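You operate a simulated robot arm through the tools that you are given. There is no shell and no other tool. Be economical: measure what you need, move in short steps, check, and stop when the job is done.

The job below is to be done with a simulated robot arm. You get a single attempt, and the scene is never put back.

JOB
Press the bush flush into the black roller and rack it.
Fine: shut the white latch over it first; lever back, latch open, roller in the green rack. Where these are worked on the way, their far stop is far enough and under half their travel is too little: white latch.

The check looks at the end state, three seconds after you hand in, the way a careful person would. Anything else that was tipped, shoved, dropped, spilled or broken makes it a failure.

ROBOT AND FRAMES
A 6-joint arm with a two-finger parallel gripper, fixed in place. Base frame: the origin is at the foot of the arm, x ahead of it, y to its left, z up; the work surface is at about z = 840. Units: mm, degrees, N and s.
With the tool pointing down near the work surface it reaches from about 260 to 680 mm from the base axis. Its first joint turns from -66.0 to 66.0 degrees. Payload 2.9 kg.
The tool frame sits at the grasp point between the pads (the TCP): z along the fingers, y along the line on which they close. The tips reach 30 mm beyond it. The gripper opens to 110 mm. The fingers are 20 mm wide and 10 mm thick; the gripper's body (48 by 112 mm) begins 55 mm behind the TCP.
Orientation is that of the tool frame in the base frame, as a unit quaternion [x, y, z, w]. With the fingers straight down and closing along the base's y, the tool's x points along the base's -x, its y along +y and its z along -z.

CONTROLS
- The arm moves only by the tool move_arm. Its argument "motion" is a list of rows, each a list of 7 numbers: the turn, a rotation vector about the tool's x, y, z in degrees, then the shift along the tool's x, y, z in mm, then the opening in per cent of the stroke, from 0 (shut) to 100 (fully open). In form: [[wx, wy, wz, tx, ty, tz, hand], ...]. A call has 1 to 12 rows; each row shifts and turns the commanded pose from where the row before left it, along the tool's axes as they then stand. Rows are played at 5 a second. More than 50 mm and 8.6 degrees between two rows, or a gripper value outside its range, and nothing of the call is played. A pose out of reach is approached as far as the arm can. The call stops where the force on the tool passes 70 N (or 10 N more than at its start, if that is more) or the arm is blocked; 0.2 s more then pass. The fingers move at their own pace (about 108 mm/s each) and stop on an object; they squeeze with about 38 N. The grip force told is the motor's: it shows also when the fingers shut on nothing. Time passes only in rows, and 0.2 s behind the last, so rows that do not move let the fingers close. The reply holds the time, the measured pose of the TCP, the force on the tool along the base axes, the opening and the grip force, in the units named above and with some noise, with the torque about the TCP (base axes, N m) and any sound that the robot's microphone picked up, and new pictures: "show" is both (left out), scene, wrist or none.
- Cameras (640 x 400 px; columns grow to the right, rows downward): "scene" is fixed at [69.9, 433.5, 1383.5]; the picture's right is [-0.82, -0.57, 0.00], its down [-0.26, 0.38, -0.89] and it looks along [0.50, -0.73, -0.46] (base axes); focal length 316 px, centre (320, 200). "wrist" rides on the gripper at [72, 17, -103] in the tool frame; the picture's right is [-0.23, 0.97, 0.00], its down [-0.76, -0.18, -0.62] and it looks along [-0.61, -0.14, 0.78] (tool axes); focal length 222 px, centre (320, 200). There is no depth. A picture from a camera that has moved, and an enlarged one, comes with that camera's place and axes in the base frame and with its lens. The place of the scene camera against the robot may be out by one fixed shift of up to 18 mm in any direction.
- close_up(camera, box): a new picture of the part [left, top, right, bottom] of that camera's present view, enlarged. No time passes.
- hand_in(): hands the job in; it is judged then, once.

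Go step by step. Nothing tells you positions but the pictures and the camera data: compare them with the known pose of the tool, close in by small moves and look again before you grip or let go. The budget is 120 turns and 200 pictures, counting those below and the enlarged ones. Unless the task says otherwise, let go and move clear before handing in, and close with one line.

The tools are called after "Call:" by a JSON object that holds its "fn" and its "kwargs". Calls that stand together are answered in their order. move_arm: Moves the arm, as the interface text tells. Its arguments: {"type":"object","properties":{"motion":{"type":"array"},"show":{"type":"string","enum":["both","scene","wrist","none"]}},"required":["motion"]} The other tools are called the same way: close_up (camera, box) takes an enlarged picture of a part of a camera's view; hand_in () hands the job in.

At the start:

```text
t: 0.0
ee_pos: [377.5, -20.0, 1270.0]
tcp_rot: [0.0, 1.0, 0.0, 0.0]
force: [0.4, -0.2, 0.1]
moment: [0.01, 0.01, 0.01]
width: 110.1
finger_force: 0.1
```

scene: 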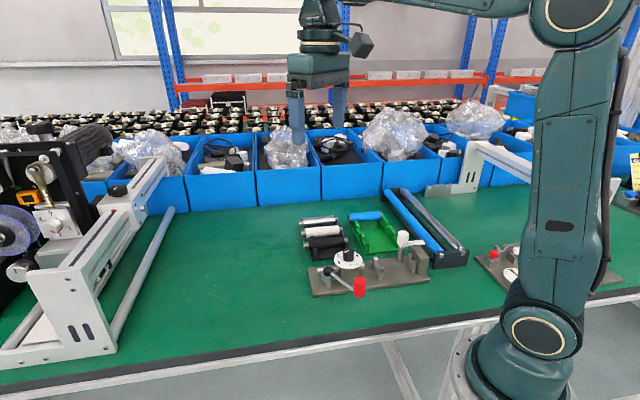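
wrist: 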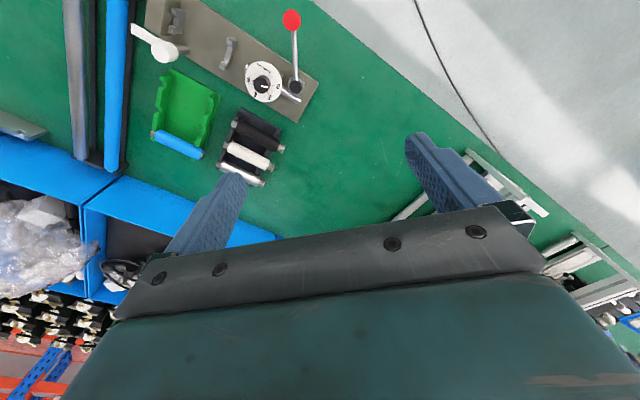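

I see a fixture plate with a white dial, a red-knobbed lever and a white latch, a rack with three rollers, and a green rack with a blue roller. I'll take enlarged views before moving.

Call:
{"fn": "close_up", "kwargs": {"camera": "scene", "box": [280, 180, 480, 305]}}

Call:
{"fn": "close_up", "kwargs": {"camera": "wrist", "box": [110, 0, 340, 200]}}

```text
3.20 times, centred on (380, 242) of scene
camera zoom: at [69.9, 433.5, 1383.5], right [-0.82, -0.57, 0.0], down [-0.26, 0.38, -0.89], along [0.5, -0.73, -0.46], focal length 1012 px, centre (128, 64)
```

zoom: 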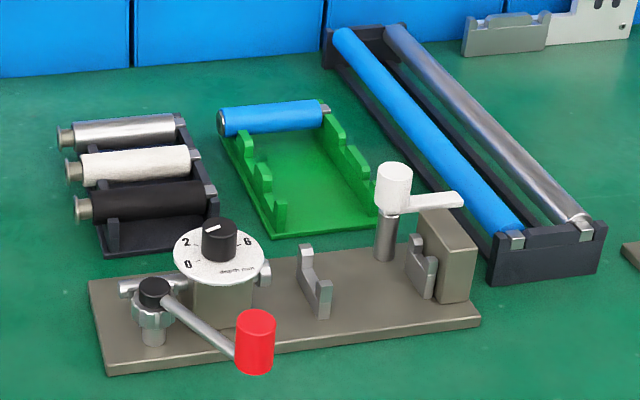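

```text
2.00 times, centred on (225, 100) of wrist
camera zoom: at [306.2, -3.3, 1373.3], right [0.23, 0.97, 0.0], down [0.76, -0.18, 0.62], along [0.61, -0.14, -0.78], focal length 444 px, centre (510, 400)
```

zoom: 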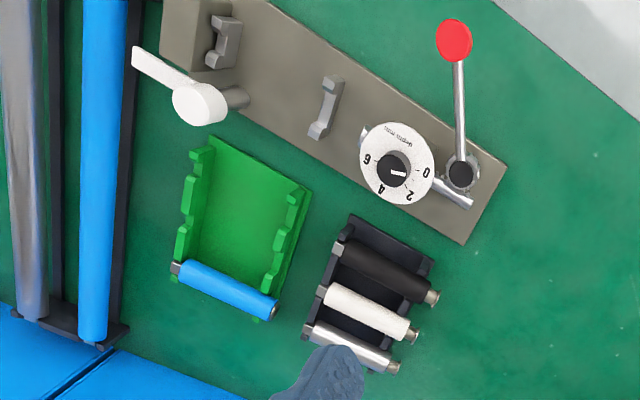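

The black roller sits near (481,-194), with its axis about 49° from x. I'll go above it with the fingers turned to close across it.

Call:
{"fn": "move_arm", "kwargs": {"motion": [[0, 0, 0, -17, -29, 40, 100], [0, 0, 0, -17, -29, 40, 100], [0, 0, 0, -17, -29, 40, 100], [0, 0, 0, -17, -29, 40, 100], [0, 0, 0, -17, -29, 40, 100], [0, 0, 0, -17, -29, 40, 100], [0, 0, -8.1, 0, 0, 0, 100], [0, 0, -8.1, 0, 0, 0, 100], [0, 0, -8.1, 0, 0, 0, 100], [0, 0, -8.1, 0, 0, 0, 100], [0, 0, -8.1, 0, 0, 0, 100], [0, 0, -8.1, 0, 0, 0, 100]]}}

```text
refused: row 1 steps farther than a row can; nothing moved
```

The step was slightly too long (52 mm), so I'll shorten it.

Call:
{"fn": "move_arm", "kwargs": {"motion": [[0, 0, 0, -17, -29, 36, 100], [0, 0, 0, -17, -29, 36, 100], [0, 0, 0, -17, -29, 36, 100], [0, 0, 0, -17, -29, 36, 100], [0, 0, 0, -17, -29, 36, 100], [0, 0, 0, -17, -29, 36, 100], [0, 0, -8.1, 0, 0, 0, 100], [0, 0, -8.1, 0, 0, 0, 100], [0, 0, -8.1, 0, 0, 0, 100], [0, 0, -8.1, 0, 0, 0, 100], [0, 0, -8.1, 0, 0, 0, 100], [0, 0, -8.1, 0, 0, 0, 100]]}}

```text
t: 2.6
ee_pos: [480.2, -194.6, 1053.4]
tcp_rot: [-0.413, 0.911, 0.0, 0.0]
force: [0.7, -0.3, 0.0]
moment: [0.0, -0.01, -0.01]
width: 109.8
finger_force: 0.0
camera wrist: at [420.3, -237.6, 1156.9], right [-0.58, 0.81, 0.0], down [0.64, 0.46, 0.62], along [0.51, 0.36, -0.78], focal length 222 px, centre (320, 200)
```

scene: 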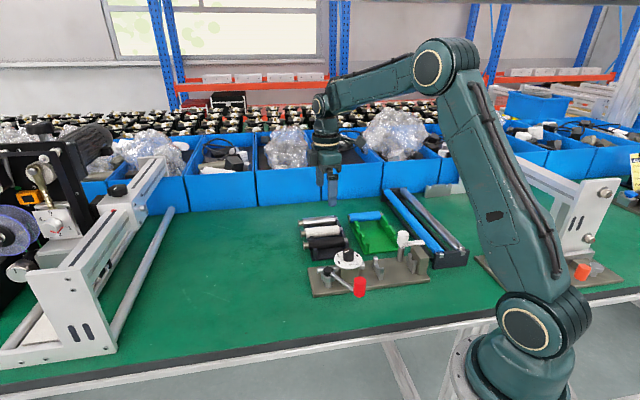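
wrist: 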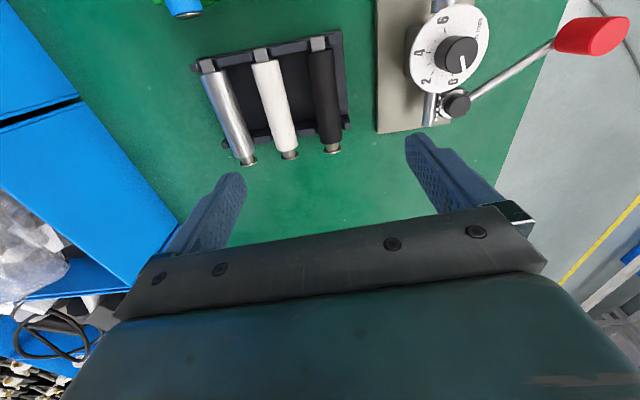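

The rollers' axis looks close to 45°, with the black roller centred near (476,-188). I'll enlarge the views to read the bush and the dial.

Call:
{"fn": "close_up", "kwargs": {"camera": "wrist", "box": [190, 20, 370, 180]}}

Call:
{"fn": "close_up", "kwargs": {"camera": "wrist", "box": [370, 0, 530, 140]}}

Call:
{"fn": "close_up", "kwargs": {"camera": "scene", "box": [295, 205, 385, 265]}}

Call:
{"fn": "close_up", "kwargs": {"camera": "scene", "box": [310, 245, 370, 290]}}

```text
2.50 times, centred on (280, 100) of wrist
camera zoom: at [420.3, -237.6, 1156.9], right [-0.58, 0.81, 0.0], down [0.64, 0.46, 0.62], along [0.51, 0.36, -0.78], focal length 555 px, centre (420, 450)
```

zoom: 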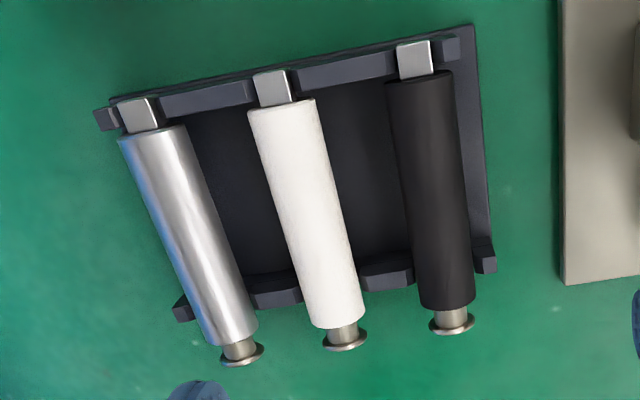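

```text
2.86 times, centred on (450, 70) of wrist
camera zoom: at [420.3, -237.6, 1156.9], right [-0.58, 0.81, 0.0], down [0.64, 0.46, 0.62], along [0.51, 0.36, -0.78], focal length 635 px, centre (-51, 571)
```

zoom: 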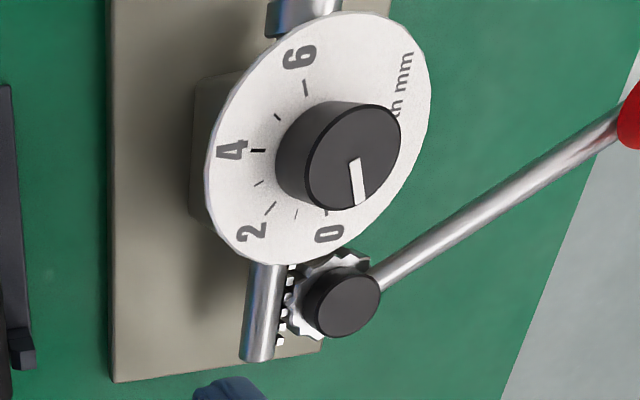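

```text
6.67 times, centred on (340, 235) of scene
camera zoom: at [69.9, 433.5, 1383.5], right [-0.82, -0.57, 0.0], down [-0.26, 0.38, -0.89], along [0.5, -0.73, -0.46], focal length 2109 px, centre (187, -33)
```

zoom: 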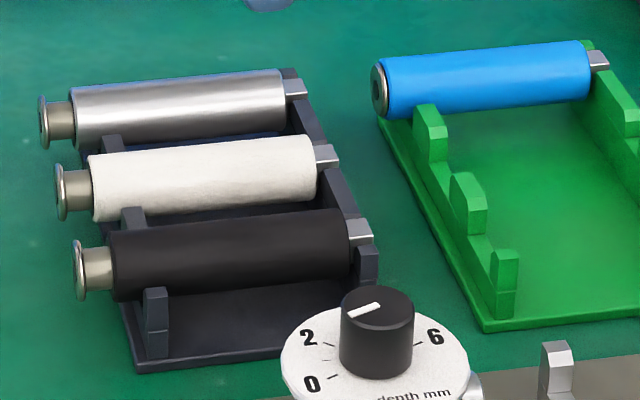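

```text
8.89 times, centred on (340, 268) of scene
camera zoom: at [69.9, 433.5, 1383.5], right [-0.82, -0.57, 0.0], down [-0.26, 0.38, -0.89], along [0.5, -0.73, -0.46], focal length 2812 px, centre (142, -400)
```

zoom: 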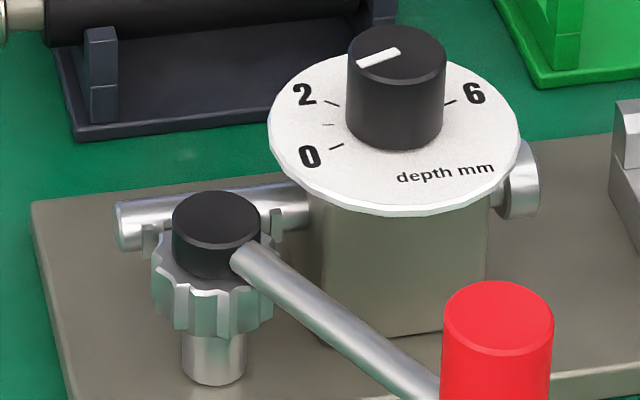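

The black roller's bush stands about 12 mm proud, while the seated one on the blue roller has its flange on the face. The dial reads 0 and the roller axis is about 44°. I'll turn to match and come lower.

Call:
{"fn": "move_arm", "kwargs": {"motion": [[0, 0, 4.6, 0, 0, 30, 100], [0, 0, 0, 0, 0, 40, 100], [0, 0, 0, 0, 0, 0, 100]], "show": "wrist"}}

```text
t: 3.4
ee_pos: [481.6, -194.9, 984.3]
tcp_rot: [-0.375, 0.927, -0.001, 0.0]
force: [0.3, -0.9, 0.5]
moment: [0.0, 0.0, -0.01]
width: 110.3
finger_force: 0.0
camera wrist: at [417.2, -231.9, 1087.4], right [-0.51, 0.86, 0.0], down [0.67, 0.4, 0.62], along [0.54, 0.32, -0.78], focal length 222 px, centre (320, 200)
```

wrist: 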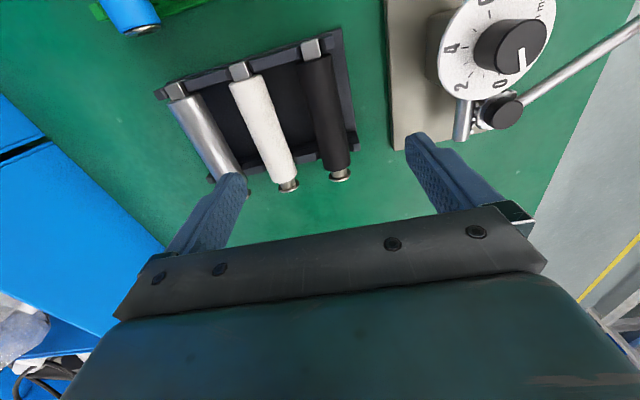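

I'll enlarge again to triangulate the roller's height.

Call:
{"fn": "close_up", "kwargs": {"camera": "wrist", "box": [220, 20, 400, 200]}}

```text
2.22 times, centred on (310, 110) of wrist
camera zoom: at [417.2, -231.9, 1087.4], right [-0.51, 0.86, 0.0], down [0.67, 0.4, 0.62], along [0.54, 0.32, -0.78], focal length 494 px, centre (342, 400)
```

zoom: 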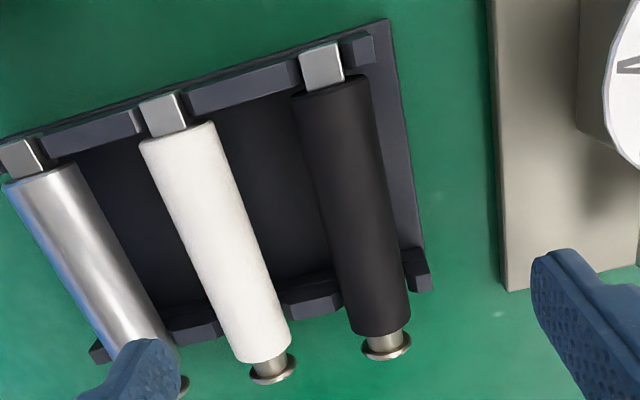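

The roller's centre is near (476,-190), its axis at z≈868, and the rollers are about 60 mm apart. I'll shift 7 mm across, narrow the fingers to about 55 mm and come down partway to check.

Call:
{"fn": "move_arm", "kwargs": {"motion": [[0, 0, 0, 0, 7, 10, 51], [0, 0, 0, 0, 0, 25, 51], [0, 0, 0, 0, 0, 25, 51], [0, 0, 0, 0, 0, 0, 51]]}}

Call:
{"fn": "close_up", "kwargs": {"camera": "scene", "box": [280, 170, 400, 270]}}

```text
t: 4.4
ee_pos: [475.1, -189.0, 924.0]
tcp_rot: [-0.374, 0.927, 0.0, 0.0]
force: [0.5, -0.1, -0.1]
moment: [0.0, 0.0, 0.0]
width: 56.1
finger_force: 0.0
camera wrist: at [412.2, -227.3, 1027.1], right [-0.51, 0.86, 0.0], down [0.67, 0.4, 0.62], along [0.54, 0.32, -0.78], focal length 222 px, centre (320, 200)
```

scene: 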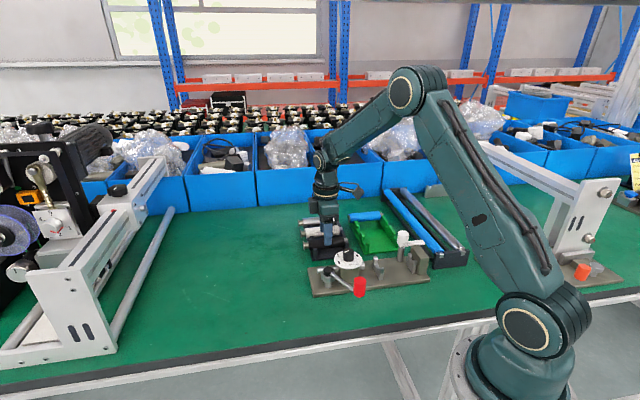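
wrist: 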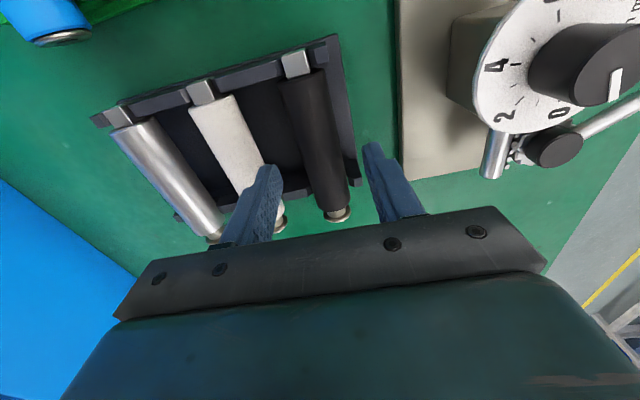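

```text
4.00 times, centred on (340, 220) of scene
camera zoom: at [69.9, 433.5, 1383.5], right [-0.82, -0.57, 0.0], down [-0.26, 0.38, -0.89], along [0.5, -0.73, -0.46], focal length 1265 px, centre (240, 120)
```

zoom: 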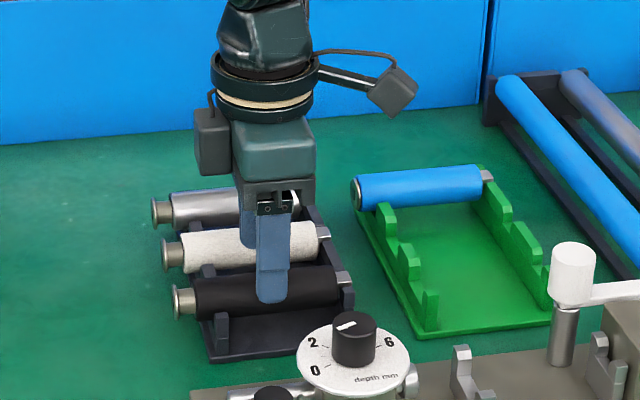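

The fingers straddle the black roller, but the left one runs close to the white roller. I'll narrow to 44 mm, shift 2 mm away from the white one, and check.

Call:
{"fn": "move_arm", "kwargs": {"motion": [[0, 0, 0, 0, 2, 0, 40], [0, 0, 0, 0, 0, 5, 40], [0, 0, 0, 0, 0, 0, 40]], "show": "none"}}

Call:
{"fn": "close_up", "kwargs": {"camera": "wrist", "box": [200, 60, 440, 230]}}

```text
t: 5.2
ee_pos: [474.9, -188.1, 918.3]
tcp_rot: [-0.375, 0.927, -0.001, 0.0]
force: [-0.5, -0.9, -0.8]
moment: [-0.01, 0.03, -0.01]
width: 43.8
finger_force: 0.0
```

```text
2.35 times, centred on (320, 145) of wrist
camera zoom: at [410.4, -226.2, 1022.1], right [-0.51, 0.86, 0.0], down [0.67, 0.4, 0.62], along [0.53, 0.32, -0.78], focal length 523 px, centre (320, 329)
```

zoom: 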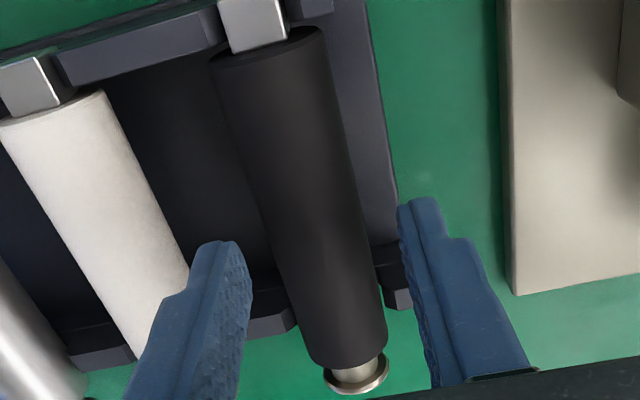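

The fingers are centred on the black roller with clearance on both sides. I'll descend in small steps watching force.

Call:
{"fn": "move_arm", "kwargs": {"motion": [[0, 0, 0, 0, 0, 12, 40], [0, 0, 0, 0, 0, 12, 40], [0, 0, 0, 0, 0, 12, 40], [0, 0, 0, 0, 0, 5, 40], [0, 0, 0, 0, 0, 0, 40]]}}

Call:
{"fn": "close_up", "kwargs": {"camera": "scene", "box": [290, 200, 370, 270]}}

```text
t: 6.4
ee_pos: [474.8, -187.3, 876.4]
tcp_rot: [-0.375, 0.927, 0.0, 0.0]
force: [-0.1, 0.1, 0.4]
moment: [-0.03, -0.02, -0.01]
width: 43.9
finger_force: 0.2
camera wrist: at [410.4, -226.0, 981.2], right [-0.51, 0.86, 0.0], down [0.67, 0.4, 0.62], along [0.54, 0.32, -0.78], focal length 222 px, centre (320, 200)
```

scene: 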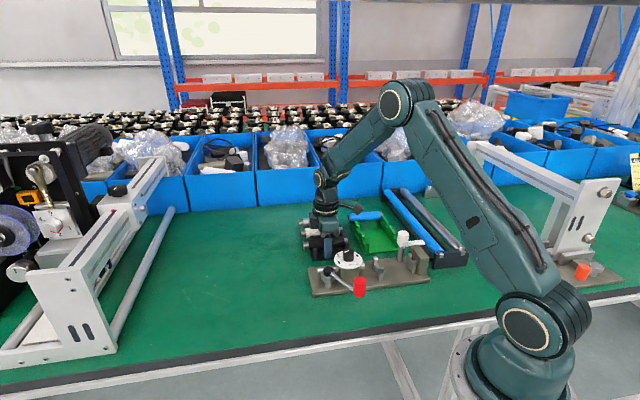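
wrist: 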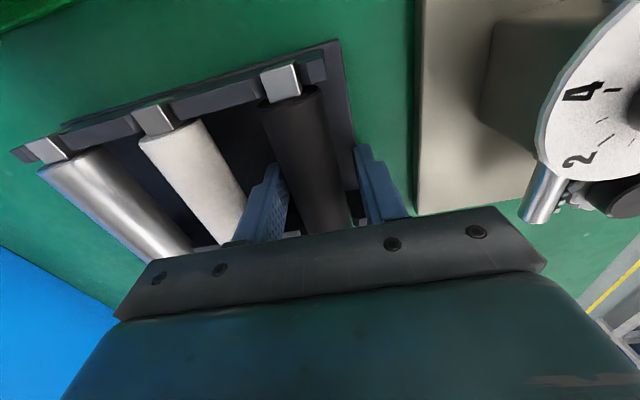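

```text
5.71 times, centred on (330, 235) of scene
camera zoom: at [69.9, 433.5, 1383.5], right [-0.82, -0.57, 0.0], down [-0.26, 0.38, -0.89], along [0.5, -0.73, -0.46], focal length 1808 px, centre (263, 0)
```

zoom: 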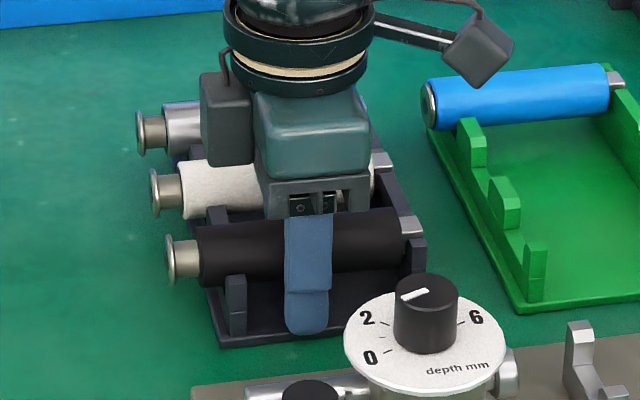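

The fingers straddle the roller cleanly with no contact force. Now I'll grip.

Call:
{"fn": "move_arm", "kwargs": {"motion": [[0, 0, 0, 0, 0, 0, 20], [0, 0, 0, 0, 0, 0, 10], [0, 0, 0, 0, 0, 0, 10], [0, 0, 0, 0, 0, 0, 10]], "show": "wrist"}}

```text
t: 7.4
ee_pos: [475.6, -189.0, 878.0]
tcp_rot: [-0.375, 0.927, 0.0, 0.001]
force: [8.5, -9.0, 0.0]
moment: [-0.01, 0.04, 0.76]
width: 29.1
finger_force: 37.8
camera wrist: at [411.0, -226.6, 981.4], right [-0.51, 0.86, 0.0], down [0.67, 0.4, 0.62], along [0.54, 0.32, -0.78], focal length 222 px, centre (320, 200)
```

wrist: 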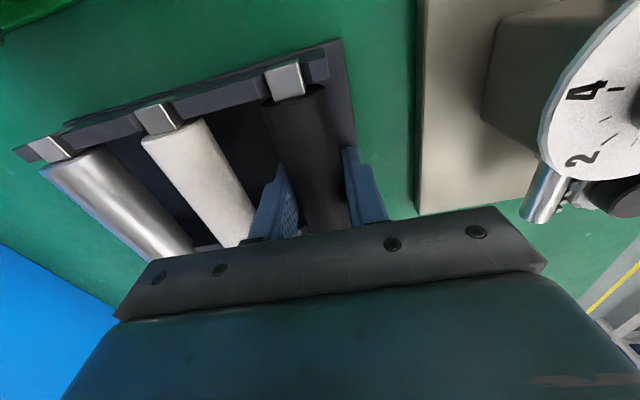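

I have the roller at 29 mm, with a small side load from misalignment. I'll relax it slightly and lift.

Call:
{"fn": "move_arm", "kwargs": {"motion": [[0, 0, -0.7, 0, -1.5, 0, 10], [0, 0, 0, 0, 0, 0, 10]], "show": "none"}}

Call:
{"fn": "move_arm", "kwargs": {"motion": [[0, 0, 0, 0, 0, -4, 10], [0, 0, 0, 0, 0, -6, 10], [0, 0, 0, 0, 0, -15, 10], [0, 0, 0, 0, 0, -40, 10], [0, 0, 0, 0, 0, -40, 10], [0, 0, 0, 0, 0, 0, 10]]}}

Call:
{"fn": "close_up", "kwargs": {"camera": "scene", "box": [280, 160, 440, 300]}}

```text
t: 8.0
ee_pos: [474.3, -188.7, 877.7]
tcp_rot: [-0.381, 0.924, 0.001, 0.0]
force: [-1.5, -3.9, 9.3]
moment: [0.04, 0.08, 0.47]
width: 28.9
finger_force: 38.2
```

```text
t: 9.4
ee_pos: [474.8, -188.2, 981.9]
tcp_rot: [-0.38, 0.925, 0.001, -0.001]
force: [-0.4, -0.7, -1.2]
moment: [-0.04, 0.03, 0.0]
width: 28.7
finger_force: 38.0
camera wrist: at [411.8, -227.5, 1086.0], right [-0.52, 0.85, 0.0], down [0.67, 0.41, 0.62], along [0.53, 0.33, -0.78], focal length 222 px, centre (320, 200)
```

scene: 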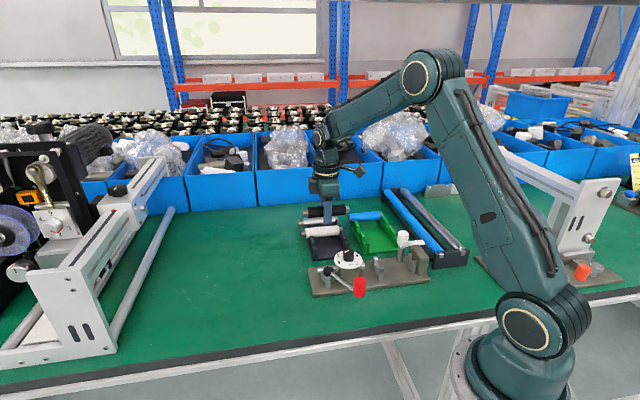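
wrist: 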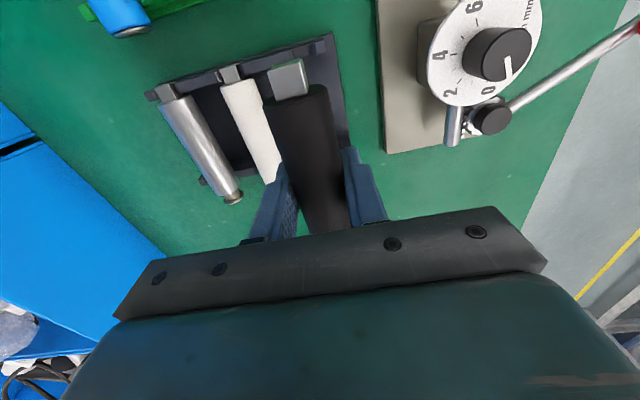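

```text
2.86 times, centred on (360, 230) of scene
camera zoom: at [70.0, 433.5, 1383.5], right [-0.82, -0.57, 0.0], down [-0.26, 0.38, -0.89], along [0.5, -0.73, -0.46], focal length 904 px, centre (206, 114)
```

zoom: 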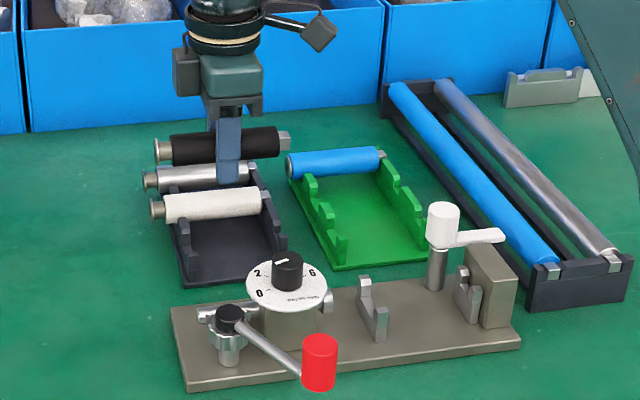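

The roller is lifted cleanly. Next I'll hold it off to the side of the fixture and look at the cradle and latch from above.

Call:
{"fn": "move_arm", "kwargs": {"motion": [[0, 0, 0, 31.6, 5.9, -12, 10], [0, 0, 0, 31.6, 5.9, -12, 10], [0, 0, 0, 31.6, 5.9, -12, 10], [0, 0, 0, 31.6, 5.9, -12, 10], [0, 0, 0, 31.6, 5.9, -12, 10], [0, 0, 0, 0, 0, 0, 10]]}}

Call:
{"fn": "close_up", "kwargs": {"camera": "wrist", "box": [320, 20, 580, 220]}}

Call:
{"fn": "close_up", "kwargs": {"camera": "scene", "box": [350, 220, 440, 290]}}

```text
t: 10.8
ee_pos: [341.5, -279.6, 1042.1]
tcp_rot: [-0.38, 0.925, 0.0, 0.0]
force: [0.2, 0.3, -2.1]
moment: [0.02, 0.01, 0.02]
width: 28.8
finger_force: 38.3
camera wrist: at [278.3, -317.7, 1145.1], right [-0.52, 0.85, 0.0], down [0.67, 0.41, 0.62], along [0.53, 0.33, -0.78], focal length 222 px, centre (320, 200)
```

scene: 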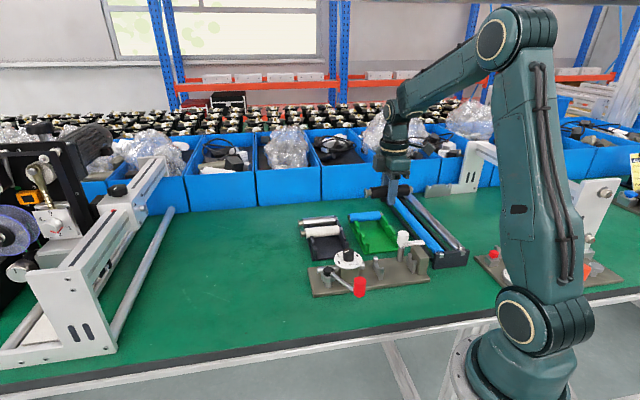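
wrist: 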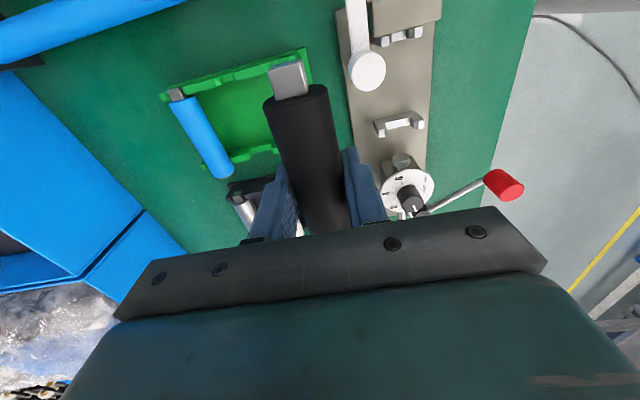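

```text
2.00 times, centred on (450, 120) of wrist
camera zoom: at [278.3, -317.7, 1145.1], right [-0.52, 0.85, 0.0], down [0.67, 0.41, 0.62], along [0.53, 0.33, -0.78], focal length 444 px, centre (60, 360)
```

zoom: 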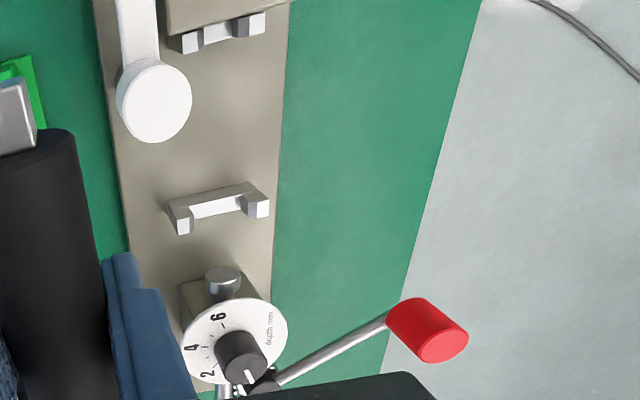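

```text
5.71 times, centred on (395, 255) of scene
camera zoom: at [70.0, 433.5, 1383.5], right [-0.82, -0.57, 0.0], down [-0.26, 0.38, -0.89], along [0.5, -0.73, -0.46], focal length 1808 px, centre (-109, -114)
```

zoom: 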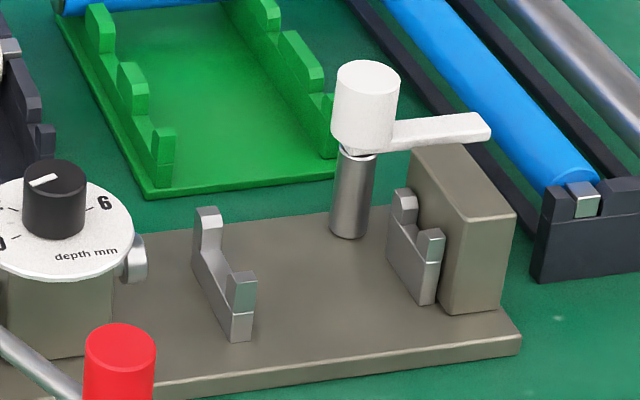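

The near saddle is centred near (312,-182), the far one near (246,-245), and the latch top is at about (284,-265,925). I need to know how the roller sits in the fingers, so I'll zoom on it.

Call:
{"fn": "close_up", "kwargs": {"camera": "scene", "box": [360, 165, 420, 215]}}

Call:
{"fn": "close_up", "kwargs": {"camera": "wrist", "box": [240, 40, 400, 240]}}

```text
8.00 times, centred on (390, 190) of scene
camera zoom: at [70.0, 433.5, 1383.5], right [-0.82, -0.57, 0.0], down [-0.26, 0.38, -0.89], along [0.5, -0.73, -0.46], focal length 2530 px, centre (-240, 280)
```

zoom: 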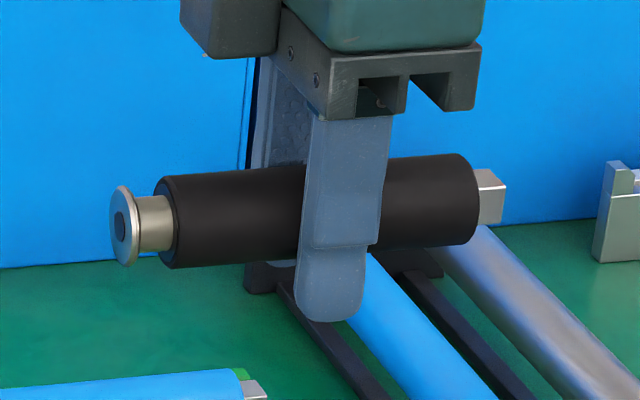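

```text
2.00 times, centred on (320, 140) of wrist
camera zoom: at [278.3, -317.7, 1145.1], right [-0.52, 0.85, 0.0], down [0.67, 0.41, 0.62], along [0.53, 0.33, -0.78], focal length 444 px, centre (320, 320)
```

zoom: 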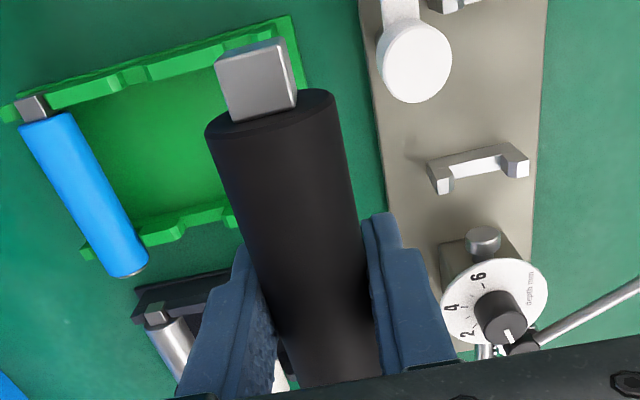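

The roller axis is at about TCP height, and its body centre lies about 5 mm to the bush side. I'll move over the cradle at about (283,-208) and come down above it.

Call:
{"fn": "move_arm", "kwargs": {"motion": [[0, 0, 0, -4.3, 45.6, 0, 10], [0, 0, 0, -4.3, 45.6, 0, 10], [0, 0, 0, 0, 0, 40, 10], [0, 0, 0, 0, 0, 30, 10], [0, 0, 0, 0, 0, 0, 10]]}}

Call:
{"fn": "close_up", "kwargs": {"camera": "scene", "box": [330, 200, 450, 300]}}

Call:
{"fn": "close_up", "kwargs": {"camera": "wrist", "box": [240, 20, 440, 240]}}

```text
t: 12.0
ee_pos: [283.6, -208.2, 971.5]
tcp_rot: [-0.38, 0.925, 0.0, 0.0]
force: [-0.7, 0.9, -2.2]
moment: [-0.01, 0.02, 0.0]
width: 28.9
finger_force: 37.8
camera wrist: at [220.6, -247.2, 1076.2], right [-0.52, 0.85, 0.0], down [0.67, 0.41, 0.62], along [0.53, 0.33, -0.78], focal length 222 px, centre (320, 200)
```

scene: 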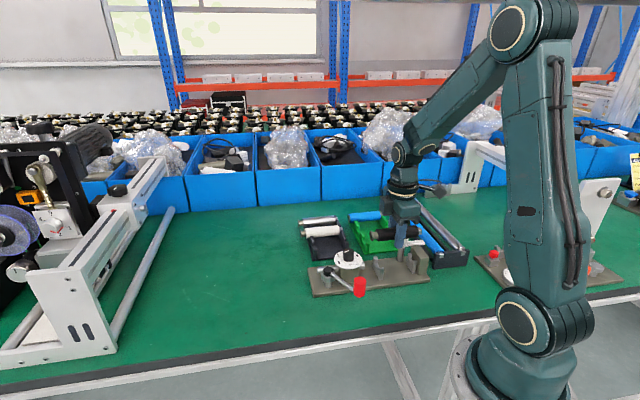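
wrist: 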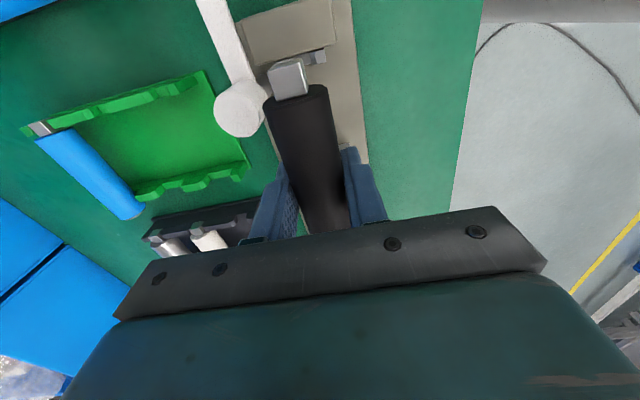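

```text
4.00 times, centred on (390, 250) of scene
camera zoom: at [70.0, 433.5, 1383.5], right [-0.82, -0.57, 0.0], down [-0.26, 0.38, -0.89], along [0.5, -0.73, -0.46], focal length 1265 px, centre (40, 0)
```

zoom: 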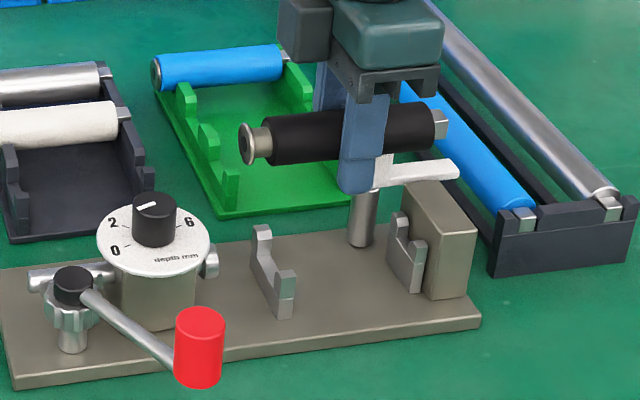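

```text
1.82 times, centred on (340, 130) of wrist
camera zoom: at [220.6, -247.2, 1076.2], right [-0.52, 0.85, 0.0], down [0.67, 0.41, 0.62], along [0.53, 0.33, -0.78], focal length 404 px, centre (284, 327)
```

zoom: 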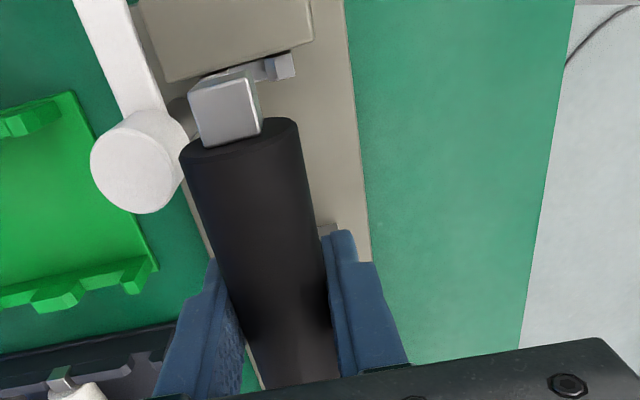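

Lined up so far. I'll lower until the roller is just above the saddle horns and check both views.

Call:
{"fn": "move_arm", "kwargs": {"motion": [[0, 0, 0, 0, 0, 25, 10], [0, 0, 0, 0, 0, 25, 10], [0, 0, 0, 0, 0, 13, 10], [0, 0, 0, 0, 0, 0, 10]], "show": "none"}}

Call:
{"fn": "close_up", "kwargs": {"camera": "scene", "box": [350, 220, 440, 290]}}

Call:
{"fn": "close_up", "kwargs": {"camera": "wrist", "box": [220, 0, 420, 220]}}

```text
t: 13.0
ee_pos: [284.0, -208.6, 908.7]
tcp_rot: [-0.38, 0.925, 0.0, 0.0]
force: [-2.3, 4.4, 14.7]
moment: [-0.58, 0.89, -0.35]
width: 28.9
finger_force: 38.0
```

```text
5.71 times, centred on (395, 255) of scene
camera zoom: at [69.8, 433.8, 1383.5], right [-0.82, -0.57, 0.0], down [-0.26, 0.38, -0.89], along [0.5, -0.73, -0.46], focal length 1808 px, centre (-109, -114)
```

zoom: 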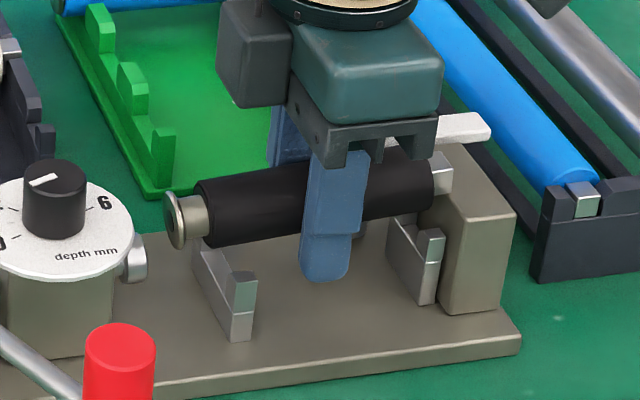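

```text
1.82 times, centred on (320, 110) of wrist
camera zoom: at [221.0, -246.8, 1013.2], right [-0.52, 0.85, 0.0], down [0.67, 0.41, 0.62], along [0.53, 0.33, -0.78], focal length 404 px, centre (320, 364)
```

zoom: 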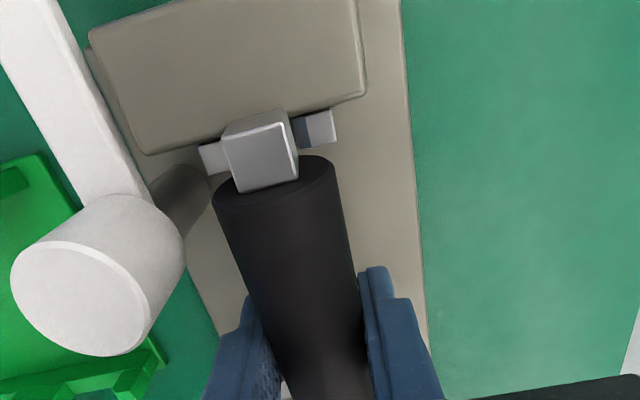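

The cap touched the top of the end block with light force, so the roller needs to move about 5 mm toward the dial. I'll raise it, shift, and recheck side alignment.

Call:
{"fn": "move_arm", "kwargs": {"motion": [[0, 0, 0, 0, 0, -6, 10], [0, 0, 0, -5.5, 0, 0, 10], [0, 0, 0, 0, 0, 0, 10]], "show": "none"}}

Call:
{"fn": "close_up", "kwargs": {"camera": "wrist", "box": [240, 40, 360, 130]}}

Call:
{"fn": "close_up", "kwargs": {"camera": "scene", "box": [360, 230, 430, 285]}}

```text
t: 13.8
ee_pos: [287.8, -204.1, 914.8]
tcp_rot: [-0.381, 0.925, 0.0, 0.0]
force: [0.1, 0.5, -2.9]
moment: [0.0, 0.01, -0.03]
width: 28.8
finger_force: 38.2
```

```text
4.44 times, centred on (300, 85) of wrist
camera zoom: at [225.1, -243.0, 1018.8], right [-0.52, 0.85, 0.0], down [0.67, 0.41, 0.62], along [0.53, 0.33, -0.78], focal length 987 px, centre (409, 711)
```

zoom: 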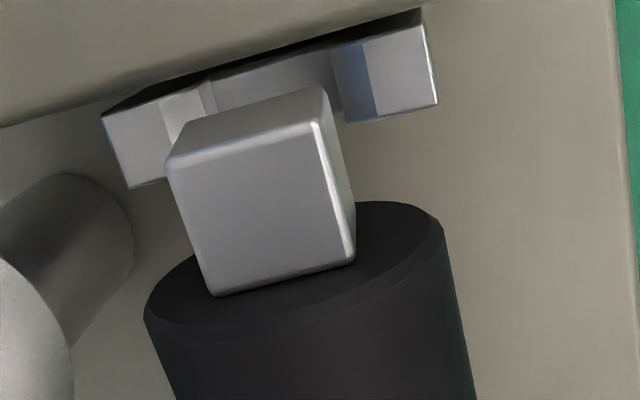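

```text
7.27 times, centred on (395, 258) of scene
camera zoom: at [70.0, 433.5, 1383.5], right [-0.82, -0.57, 0.0], down [-0.26, 0.38, -0.89], along [0.5, -0.73, -0.46], focal length 2300 px, centre (-226, -218)
```

zoom: 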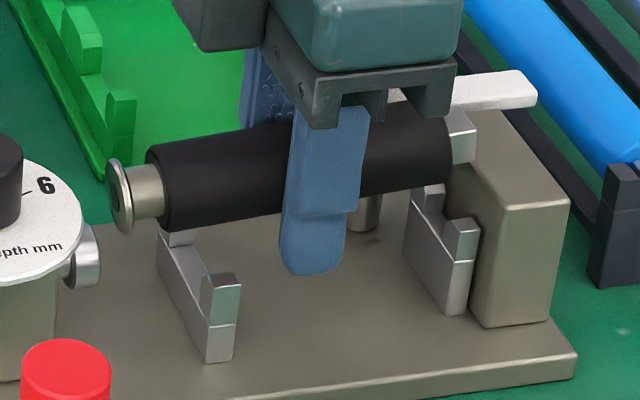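

The roller is now clear of the block; the saddle lies about 2.5 mm to tool -y of the cap. I'll shift and lower in small steps.

Call:
{"fn": "move_arm", "kwargs": {"motion": [[0, 0, 0, 1, -2.3, 0, 10], [0, 0, 0, 0, 0, 7, 10], [0, 0, 0, 0, 0, 7, 10], [0, 0, 0, 0, 0, 0, 10]], "show": "none"}}

Call:
{"fn": "close_up", "kwargs": {"camera": "wrist", "box": [240, 40, 360, 130]}}

Call:
{"fn": "close_up", "kwargs": {"camera": "scene", "box": [360, 230, 430, 285]}}

```text
t: 14.8
ee_pos: [289.0, -207.2, 901.8]
tcp_rot: [-0.38, 0.925, 0.0, 0.0]
force: [0.7, -0.6, -2.3]
moment: [-0.04, 0.01, 0.02]
width: 28.7
finger_force: 38.1
```

```text
4.44 times, centred on (300, 85) of wrist
camera zoom: at [226.1, -245.8, 1005.2], right [-0.52, 0.85, 0.0], down [0.67, 0.41, 0.62], along [0.53, 0.33, -0.78], focal length 987 px, centre (409, 711)
```

zoom: 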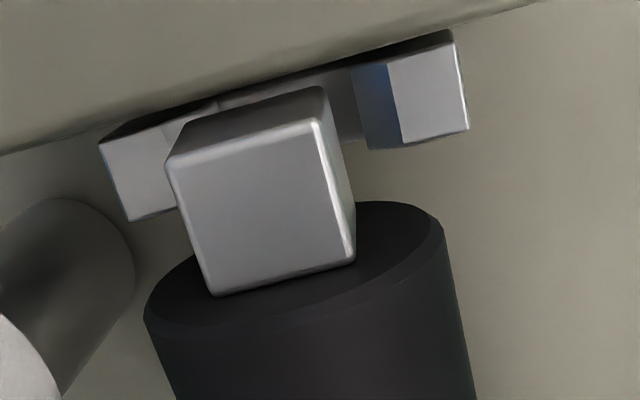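

```text
7.27 times, centred on (395, 258) of scene
camera zoom: at [70.0, 433.5, 1383.5], right [-0.82, -0.57, 0.0], down [-0.26, 0.38, -0.89], along [0.5, -0.73, -0.46], focal length 2300 px, centre (-226, -218)
```

zoom: 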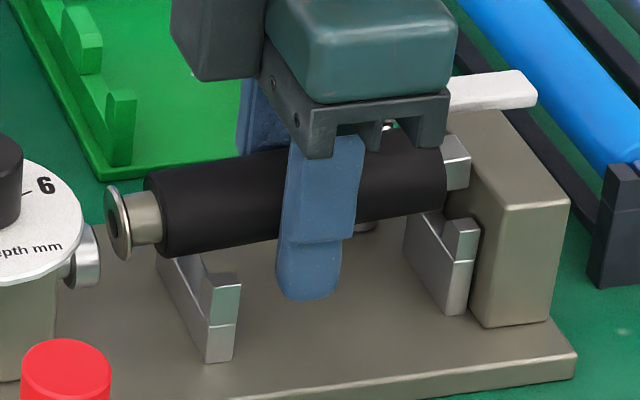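

Alignment is now within about half a millimetre. I'll continue down in small steps.

Call:
{"fn": "move_arm", "kwargs": {"motion": [[0, 0, 0, 0, -0.4, 5, 10], [0, 0, 0, 0, 0, 4, 10], [0, 0, 0, 0, 0, 3, 10], [0, 0, 0, 0, 0, 0, 10]], "show": "none"}}

Call:
{"fn": "close_up", "kwargs": {"camera": "wrist", "box": [240, 40, 360, 130]}}

Call:
{"fn": "close_up", "kwargs": {"camera": "scene", "box": [360, 230, 430, 285]}}

```text
t: 15.8
ee_pos: [289.6, -207.8, 888.3]
tcp_rot: [-0.381, 0.925, 0.0, 0.0]
force: [-2.1, 3.7, 10.8]
moment: [-0.57, 0.41, -0.22]
width: 28.9
finger_force: 37.9
```

```text
4.44 times, centred on (300, 85) of wrist
camera zoom: at [226.3, -245.7, 993.2], right [-0.52, 0.85, 0.0], down [0.67, 0.41, 0.62], along [0.53, 0.33, -0.78], focal length 987 px, centre (409, 711)
```

zoom: 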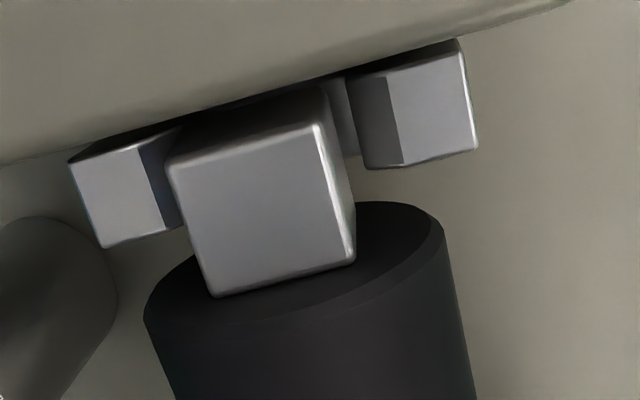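

```text
7.27 times, centred on (395, 258) of scene
camera zoom: at [69.8, 433.7, 1383.5], right [-0.82, -0.57, 0.0], down [-0.26, 0.38, -0.89], along [0.5, -0.73, -0.46], focal length 2300 px, centre (-226, -218)
```

zoom: 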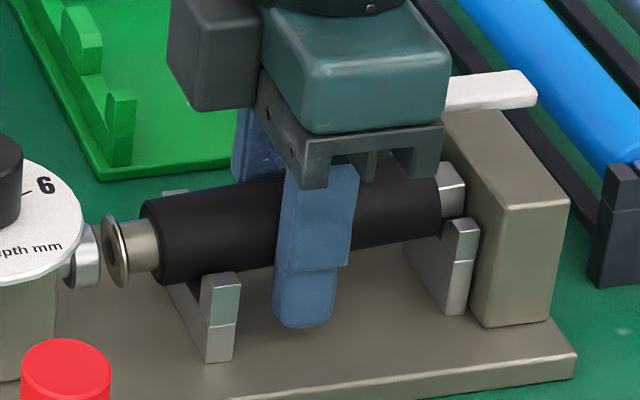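

Light contact at the cap end with a push toward +y, so the cap is touching the left lead-in. I'll lift slightly, shift 1.5 mm and try again.

Call:
{"fn": "move_arm", "kwargs": {"motion": [[0, 0, 0, 0, 0, -3, 10], [0, 0, 0, 0, 1.5, 0, 10], [0, 0, 0, 0, 0, 3, 10], [0, 0, 0, 0, 0, 1, 10], [0, 0, 0, 0, 0, 0, 10]], "show": "none"}}

Call:
{"fn": "close_up", "kwargs": {"camera": "wrist", "box": [240, 40, 360, 130]}}

```text
t: 17.0
ee_pos: [288.4, -206.8, 888.1]
tcp_rot: [-0.38, 0.925, 0.0, 0.001]
force: [-1.0, -0.3, -1.2]
moment: [0.0, 0.01, 0.02]
width: 28.7
finger_force: 38.2
```

```text
4.44 times, centred on (300, 85) of wrist
camera zoom: at [225.1, -244.8, 992.1], right [-0.52, 0.85, 0.0], down [0.67, 0.41, 0.62], along [0.53, 0.33, -0.78], focal length 987 px, centre (409, 711)
```

zoom: 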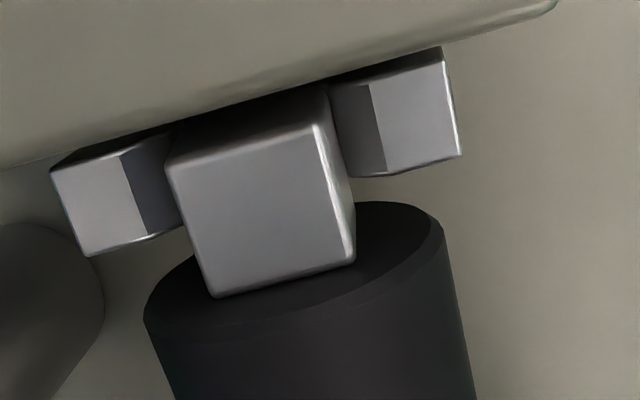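

Contact is gone, so that was the right direction. I'll lower further in small steps.

Call:
{"fn": "move_arm", "kwargs": {"motion": [[0, 0, 0, 0, 0.5, 2, 10], [0, 0, 0, 0, 0, 2, 10], [0, 0, 0, 0, 0, 1, 10], [0, 0, 0, 0, 0, 0, 10]], "show": "none"}}

Call:
{"fn": "close_up", "kwargs": {"camera": "wrist", "box": [240, 40, 360, 130]}}

Call:
{"fn": "close_up", "kwargs": {"camera": "scene", "box": [360, 230, 430, 285]}}

```text
t: 18.0
ee_pos: [287.7, -206.0, 883.7]
tcp_rot: [-0.381, 0.925, -0.001, 0.001]
force: [-8.6, -4.5, 32.1]
moment: [0.65, -0.53, 0.48]
width: 28.6
finger_force: 38.8
```

```text
4.44 times, centred on (300, 85) of wrist
camera zoom: at [224.7, -245.0, 987.9], right [-0.52, 0.85, 0.0], down [0.67, 0.41, 0.62], along [0.53, 0.32, -0.78], focal length 987 px, centre (409, 711)
```

zoom: 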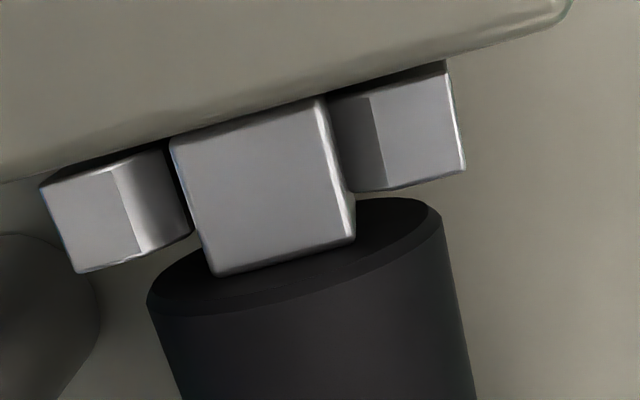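

```text
7.27 times, centred on (395, 258) of scene
camera zoom: at [69.5, 433.6, 1383.5], right [-0.82, -0.57, 0.0], down [-0.26, 0.38, -0.89], along [0.5, -0.73, -0.46], focal length 2300 px, centre (-226, -218)
```

zoom: 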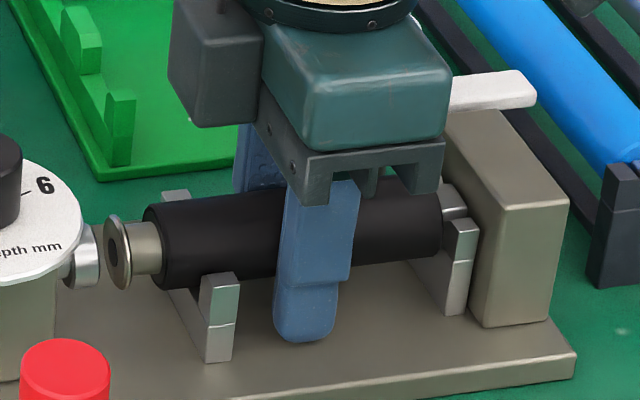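

The body seems to rest in the near saddle and the cap is between the far horns. I'll ease up 1 mm and open the fingers only a little so the roller settles, then look.

Call:
{"fn": "move_arm", "kwargs": {"motion": [[0, 0, 0, 0, 0, -1, 10], [0, 0, 0, 0, 0, 0, 29], [0, 0, 0, 0, 0, 0, 32], [0, 0, 0, 0, 0, 0, 32]], "show": "none"}}

Call:
{"fn": "close_up", "kwargs": {"camera": "wrist", "box": [240, 40, 360, 130]}}

Call:
{"fn": "close_up", "kwargs": {"camera": "scene", "box": [360, 230, 430, 285]}}

```text
t: 19.0
ee_pos: [288.3, -205.3, 884.1]
tcp_rot: [-0.381, 0.925, 0.0, 0.0]
force: [-0.1, -0.4, 0.2]
moment: [-0.02, 0.01, 0.03]
width: 35.2
finger_force: 0.0
```

```text
4.44 times, centred on (300, 85) of wrist
camera zoom: at [224.9, -244.5, 988.2], right [-0.52, 0.85, 0.0], down [0.67, 0.41, 0.62], along [0.53, 0.33, -0.78], focal length 987 px, centre (409, 711)
```

zoom: 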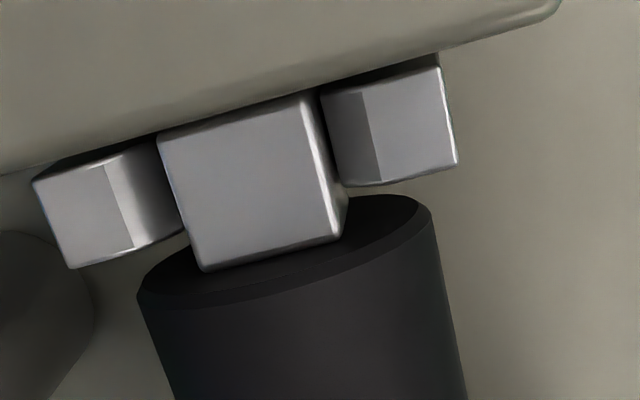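

```text
7.27 times, centred on (395, 258) of scene
camera zoom: at [69.9, 433.5, 1383.5], right [-0.82, -0.57, 0.0], down [-0.26, 0.38, -0.89], along [0.5, -0.73, -0.46], focal length 2300 px, centre (-226, -218)
```

zoom: 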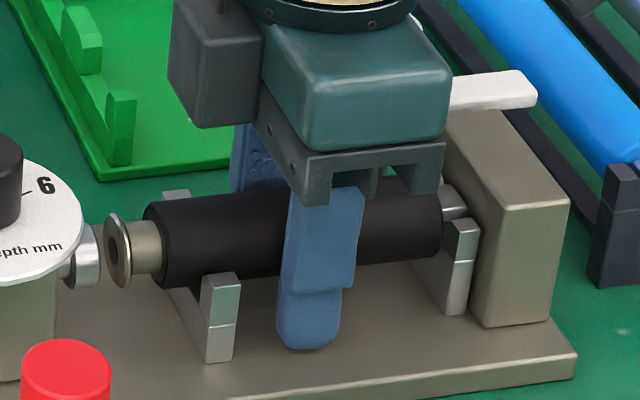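

The roller is seated with its cap between the far horns against the block. I'll open a bit more, rise clear, and look at the latch.

Call:
{"fn": "move_arm", "kwargs": {"motion": [[0, 0, 0, 0, 0, 0, 42], [0, 0, 0, 0, 0, 0, 42], [0, 0, 0, 0, 0, -20, 42], [0, 0, 0, 0, 0, -40, 42], [0, 0, 0, 0, 0, -45, 42], [0, 0, 0, 0, 0, -45, 42], [0, 0, 0, 0, 0, 0, 42]]}}

Call:
{"fn": "close_up", "kwargs": {"camera": "wrist", "box": [200, 20, 420, 220]}}

Call:
{"fn": "close_up", "kwargs": {"camera": "scene", "box": [310, 220, 440, 300]}}

```text
t: 20.6
ee_pos: [288.3, -204.7, 1035.0]
tcp_rot: [-0.38, 0.925, 0.0, 0.0]
force: [0.0, -0.7, -0.4]
moment: [0.0, -0.02, 0.0]
width: 46.1
finger_force: 0.1
camera wrist: at [224.8, -244.0, 1138.8], right [-0.52, 0.85, 0.0], down [0.67, 0.41, 0.62], along [0.53, 0.33, -0.78], focal length 222 px, centre (320, 200)
```

scene: 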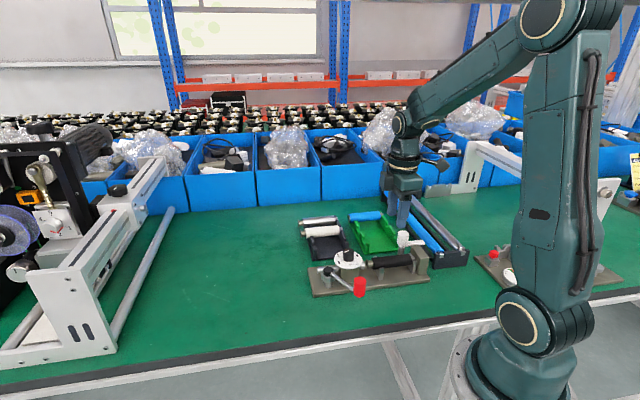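
wrist: 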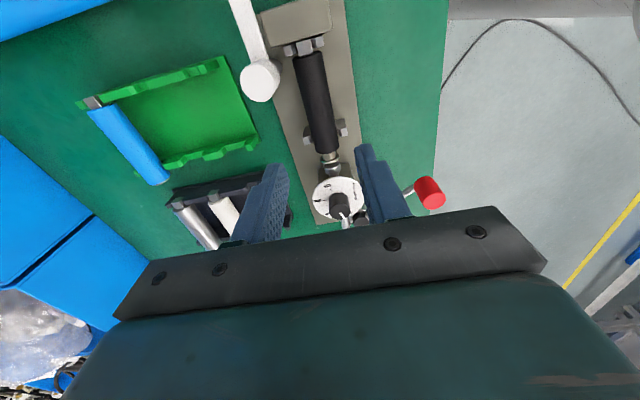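

```text
2.00 times, centred on (310, 120) of wrist
camera zoom: at [224.8, -244.0, 1138.8], right [-0.52, 0.85, 0.0], down [0.67, 0.41, 0.62], along [0.53, 0.33, -0.78], focal length 444 px, centre (340, 360)
```

zoom: 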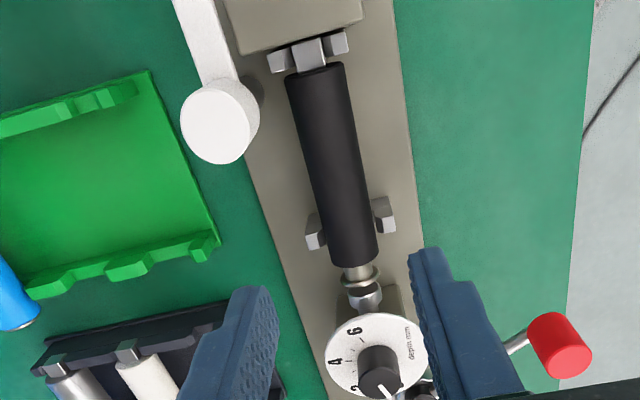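

```text
4.92 times, centred on (375, 260) of scene
camera zoom: at [69.9, 433.6, 1383.5], right [-0.82, -0.57, 0.0], down [-0.26, 0.38, -0.89], along [0.5, -0.73, -0.46], focal length 1557 px, centre (49, -95)
```

zoom: 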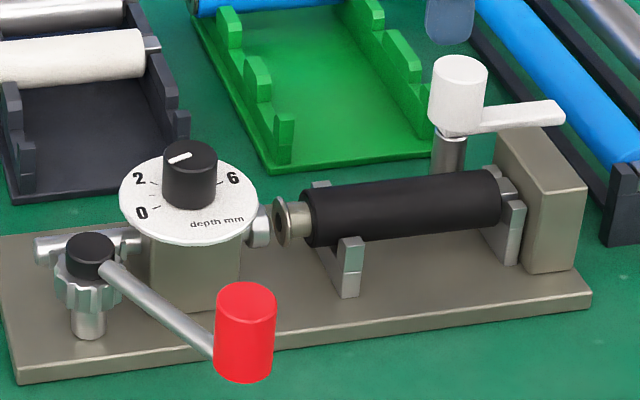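

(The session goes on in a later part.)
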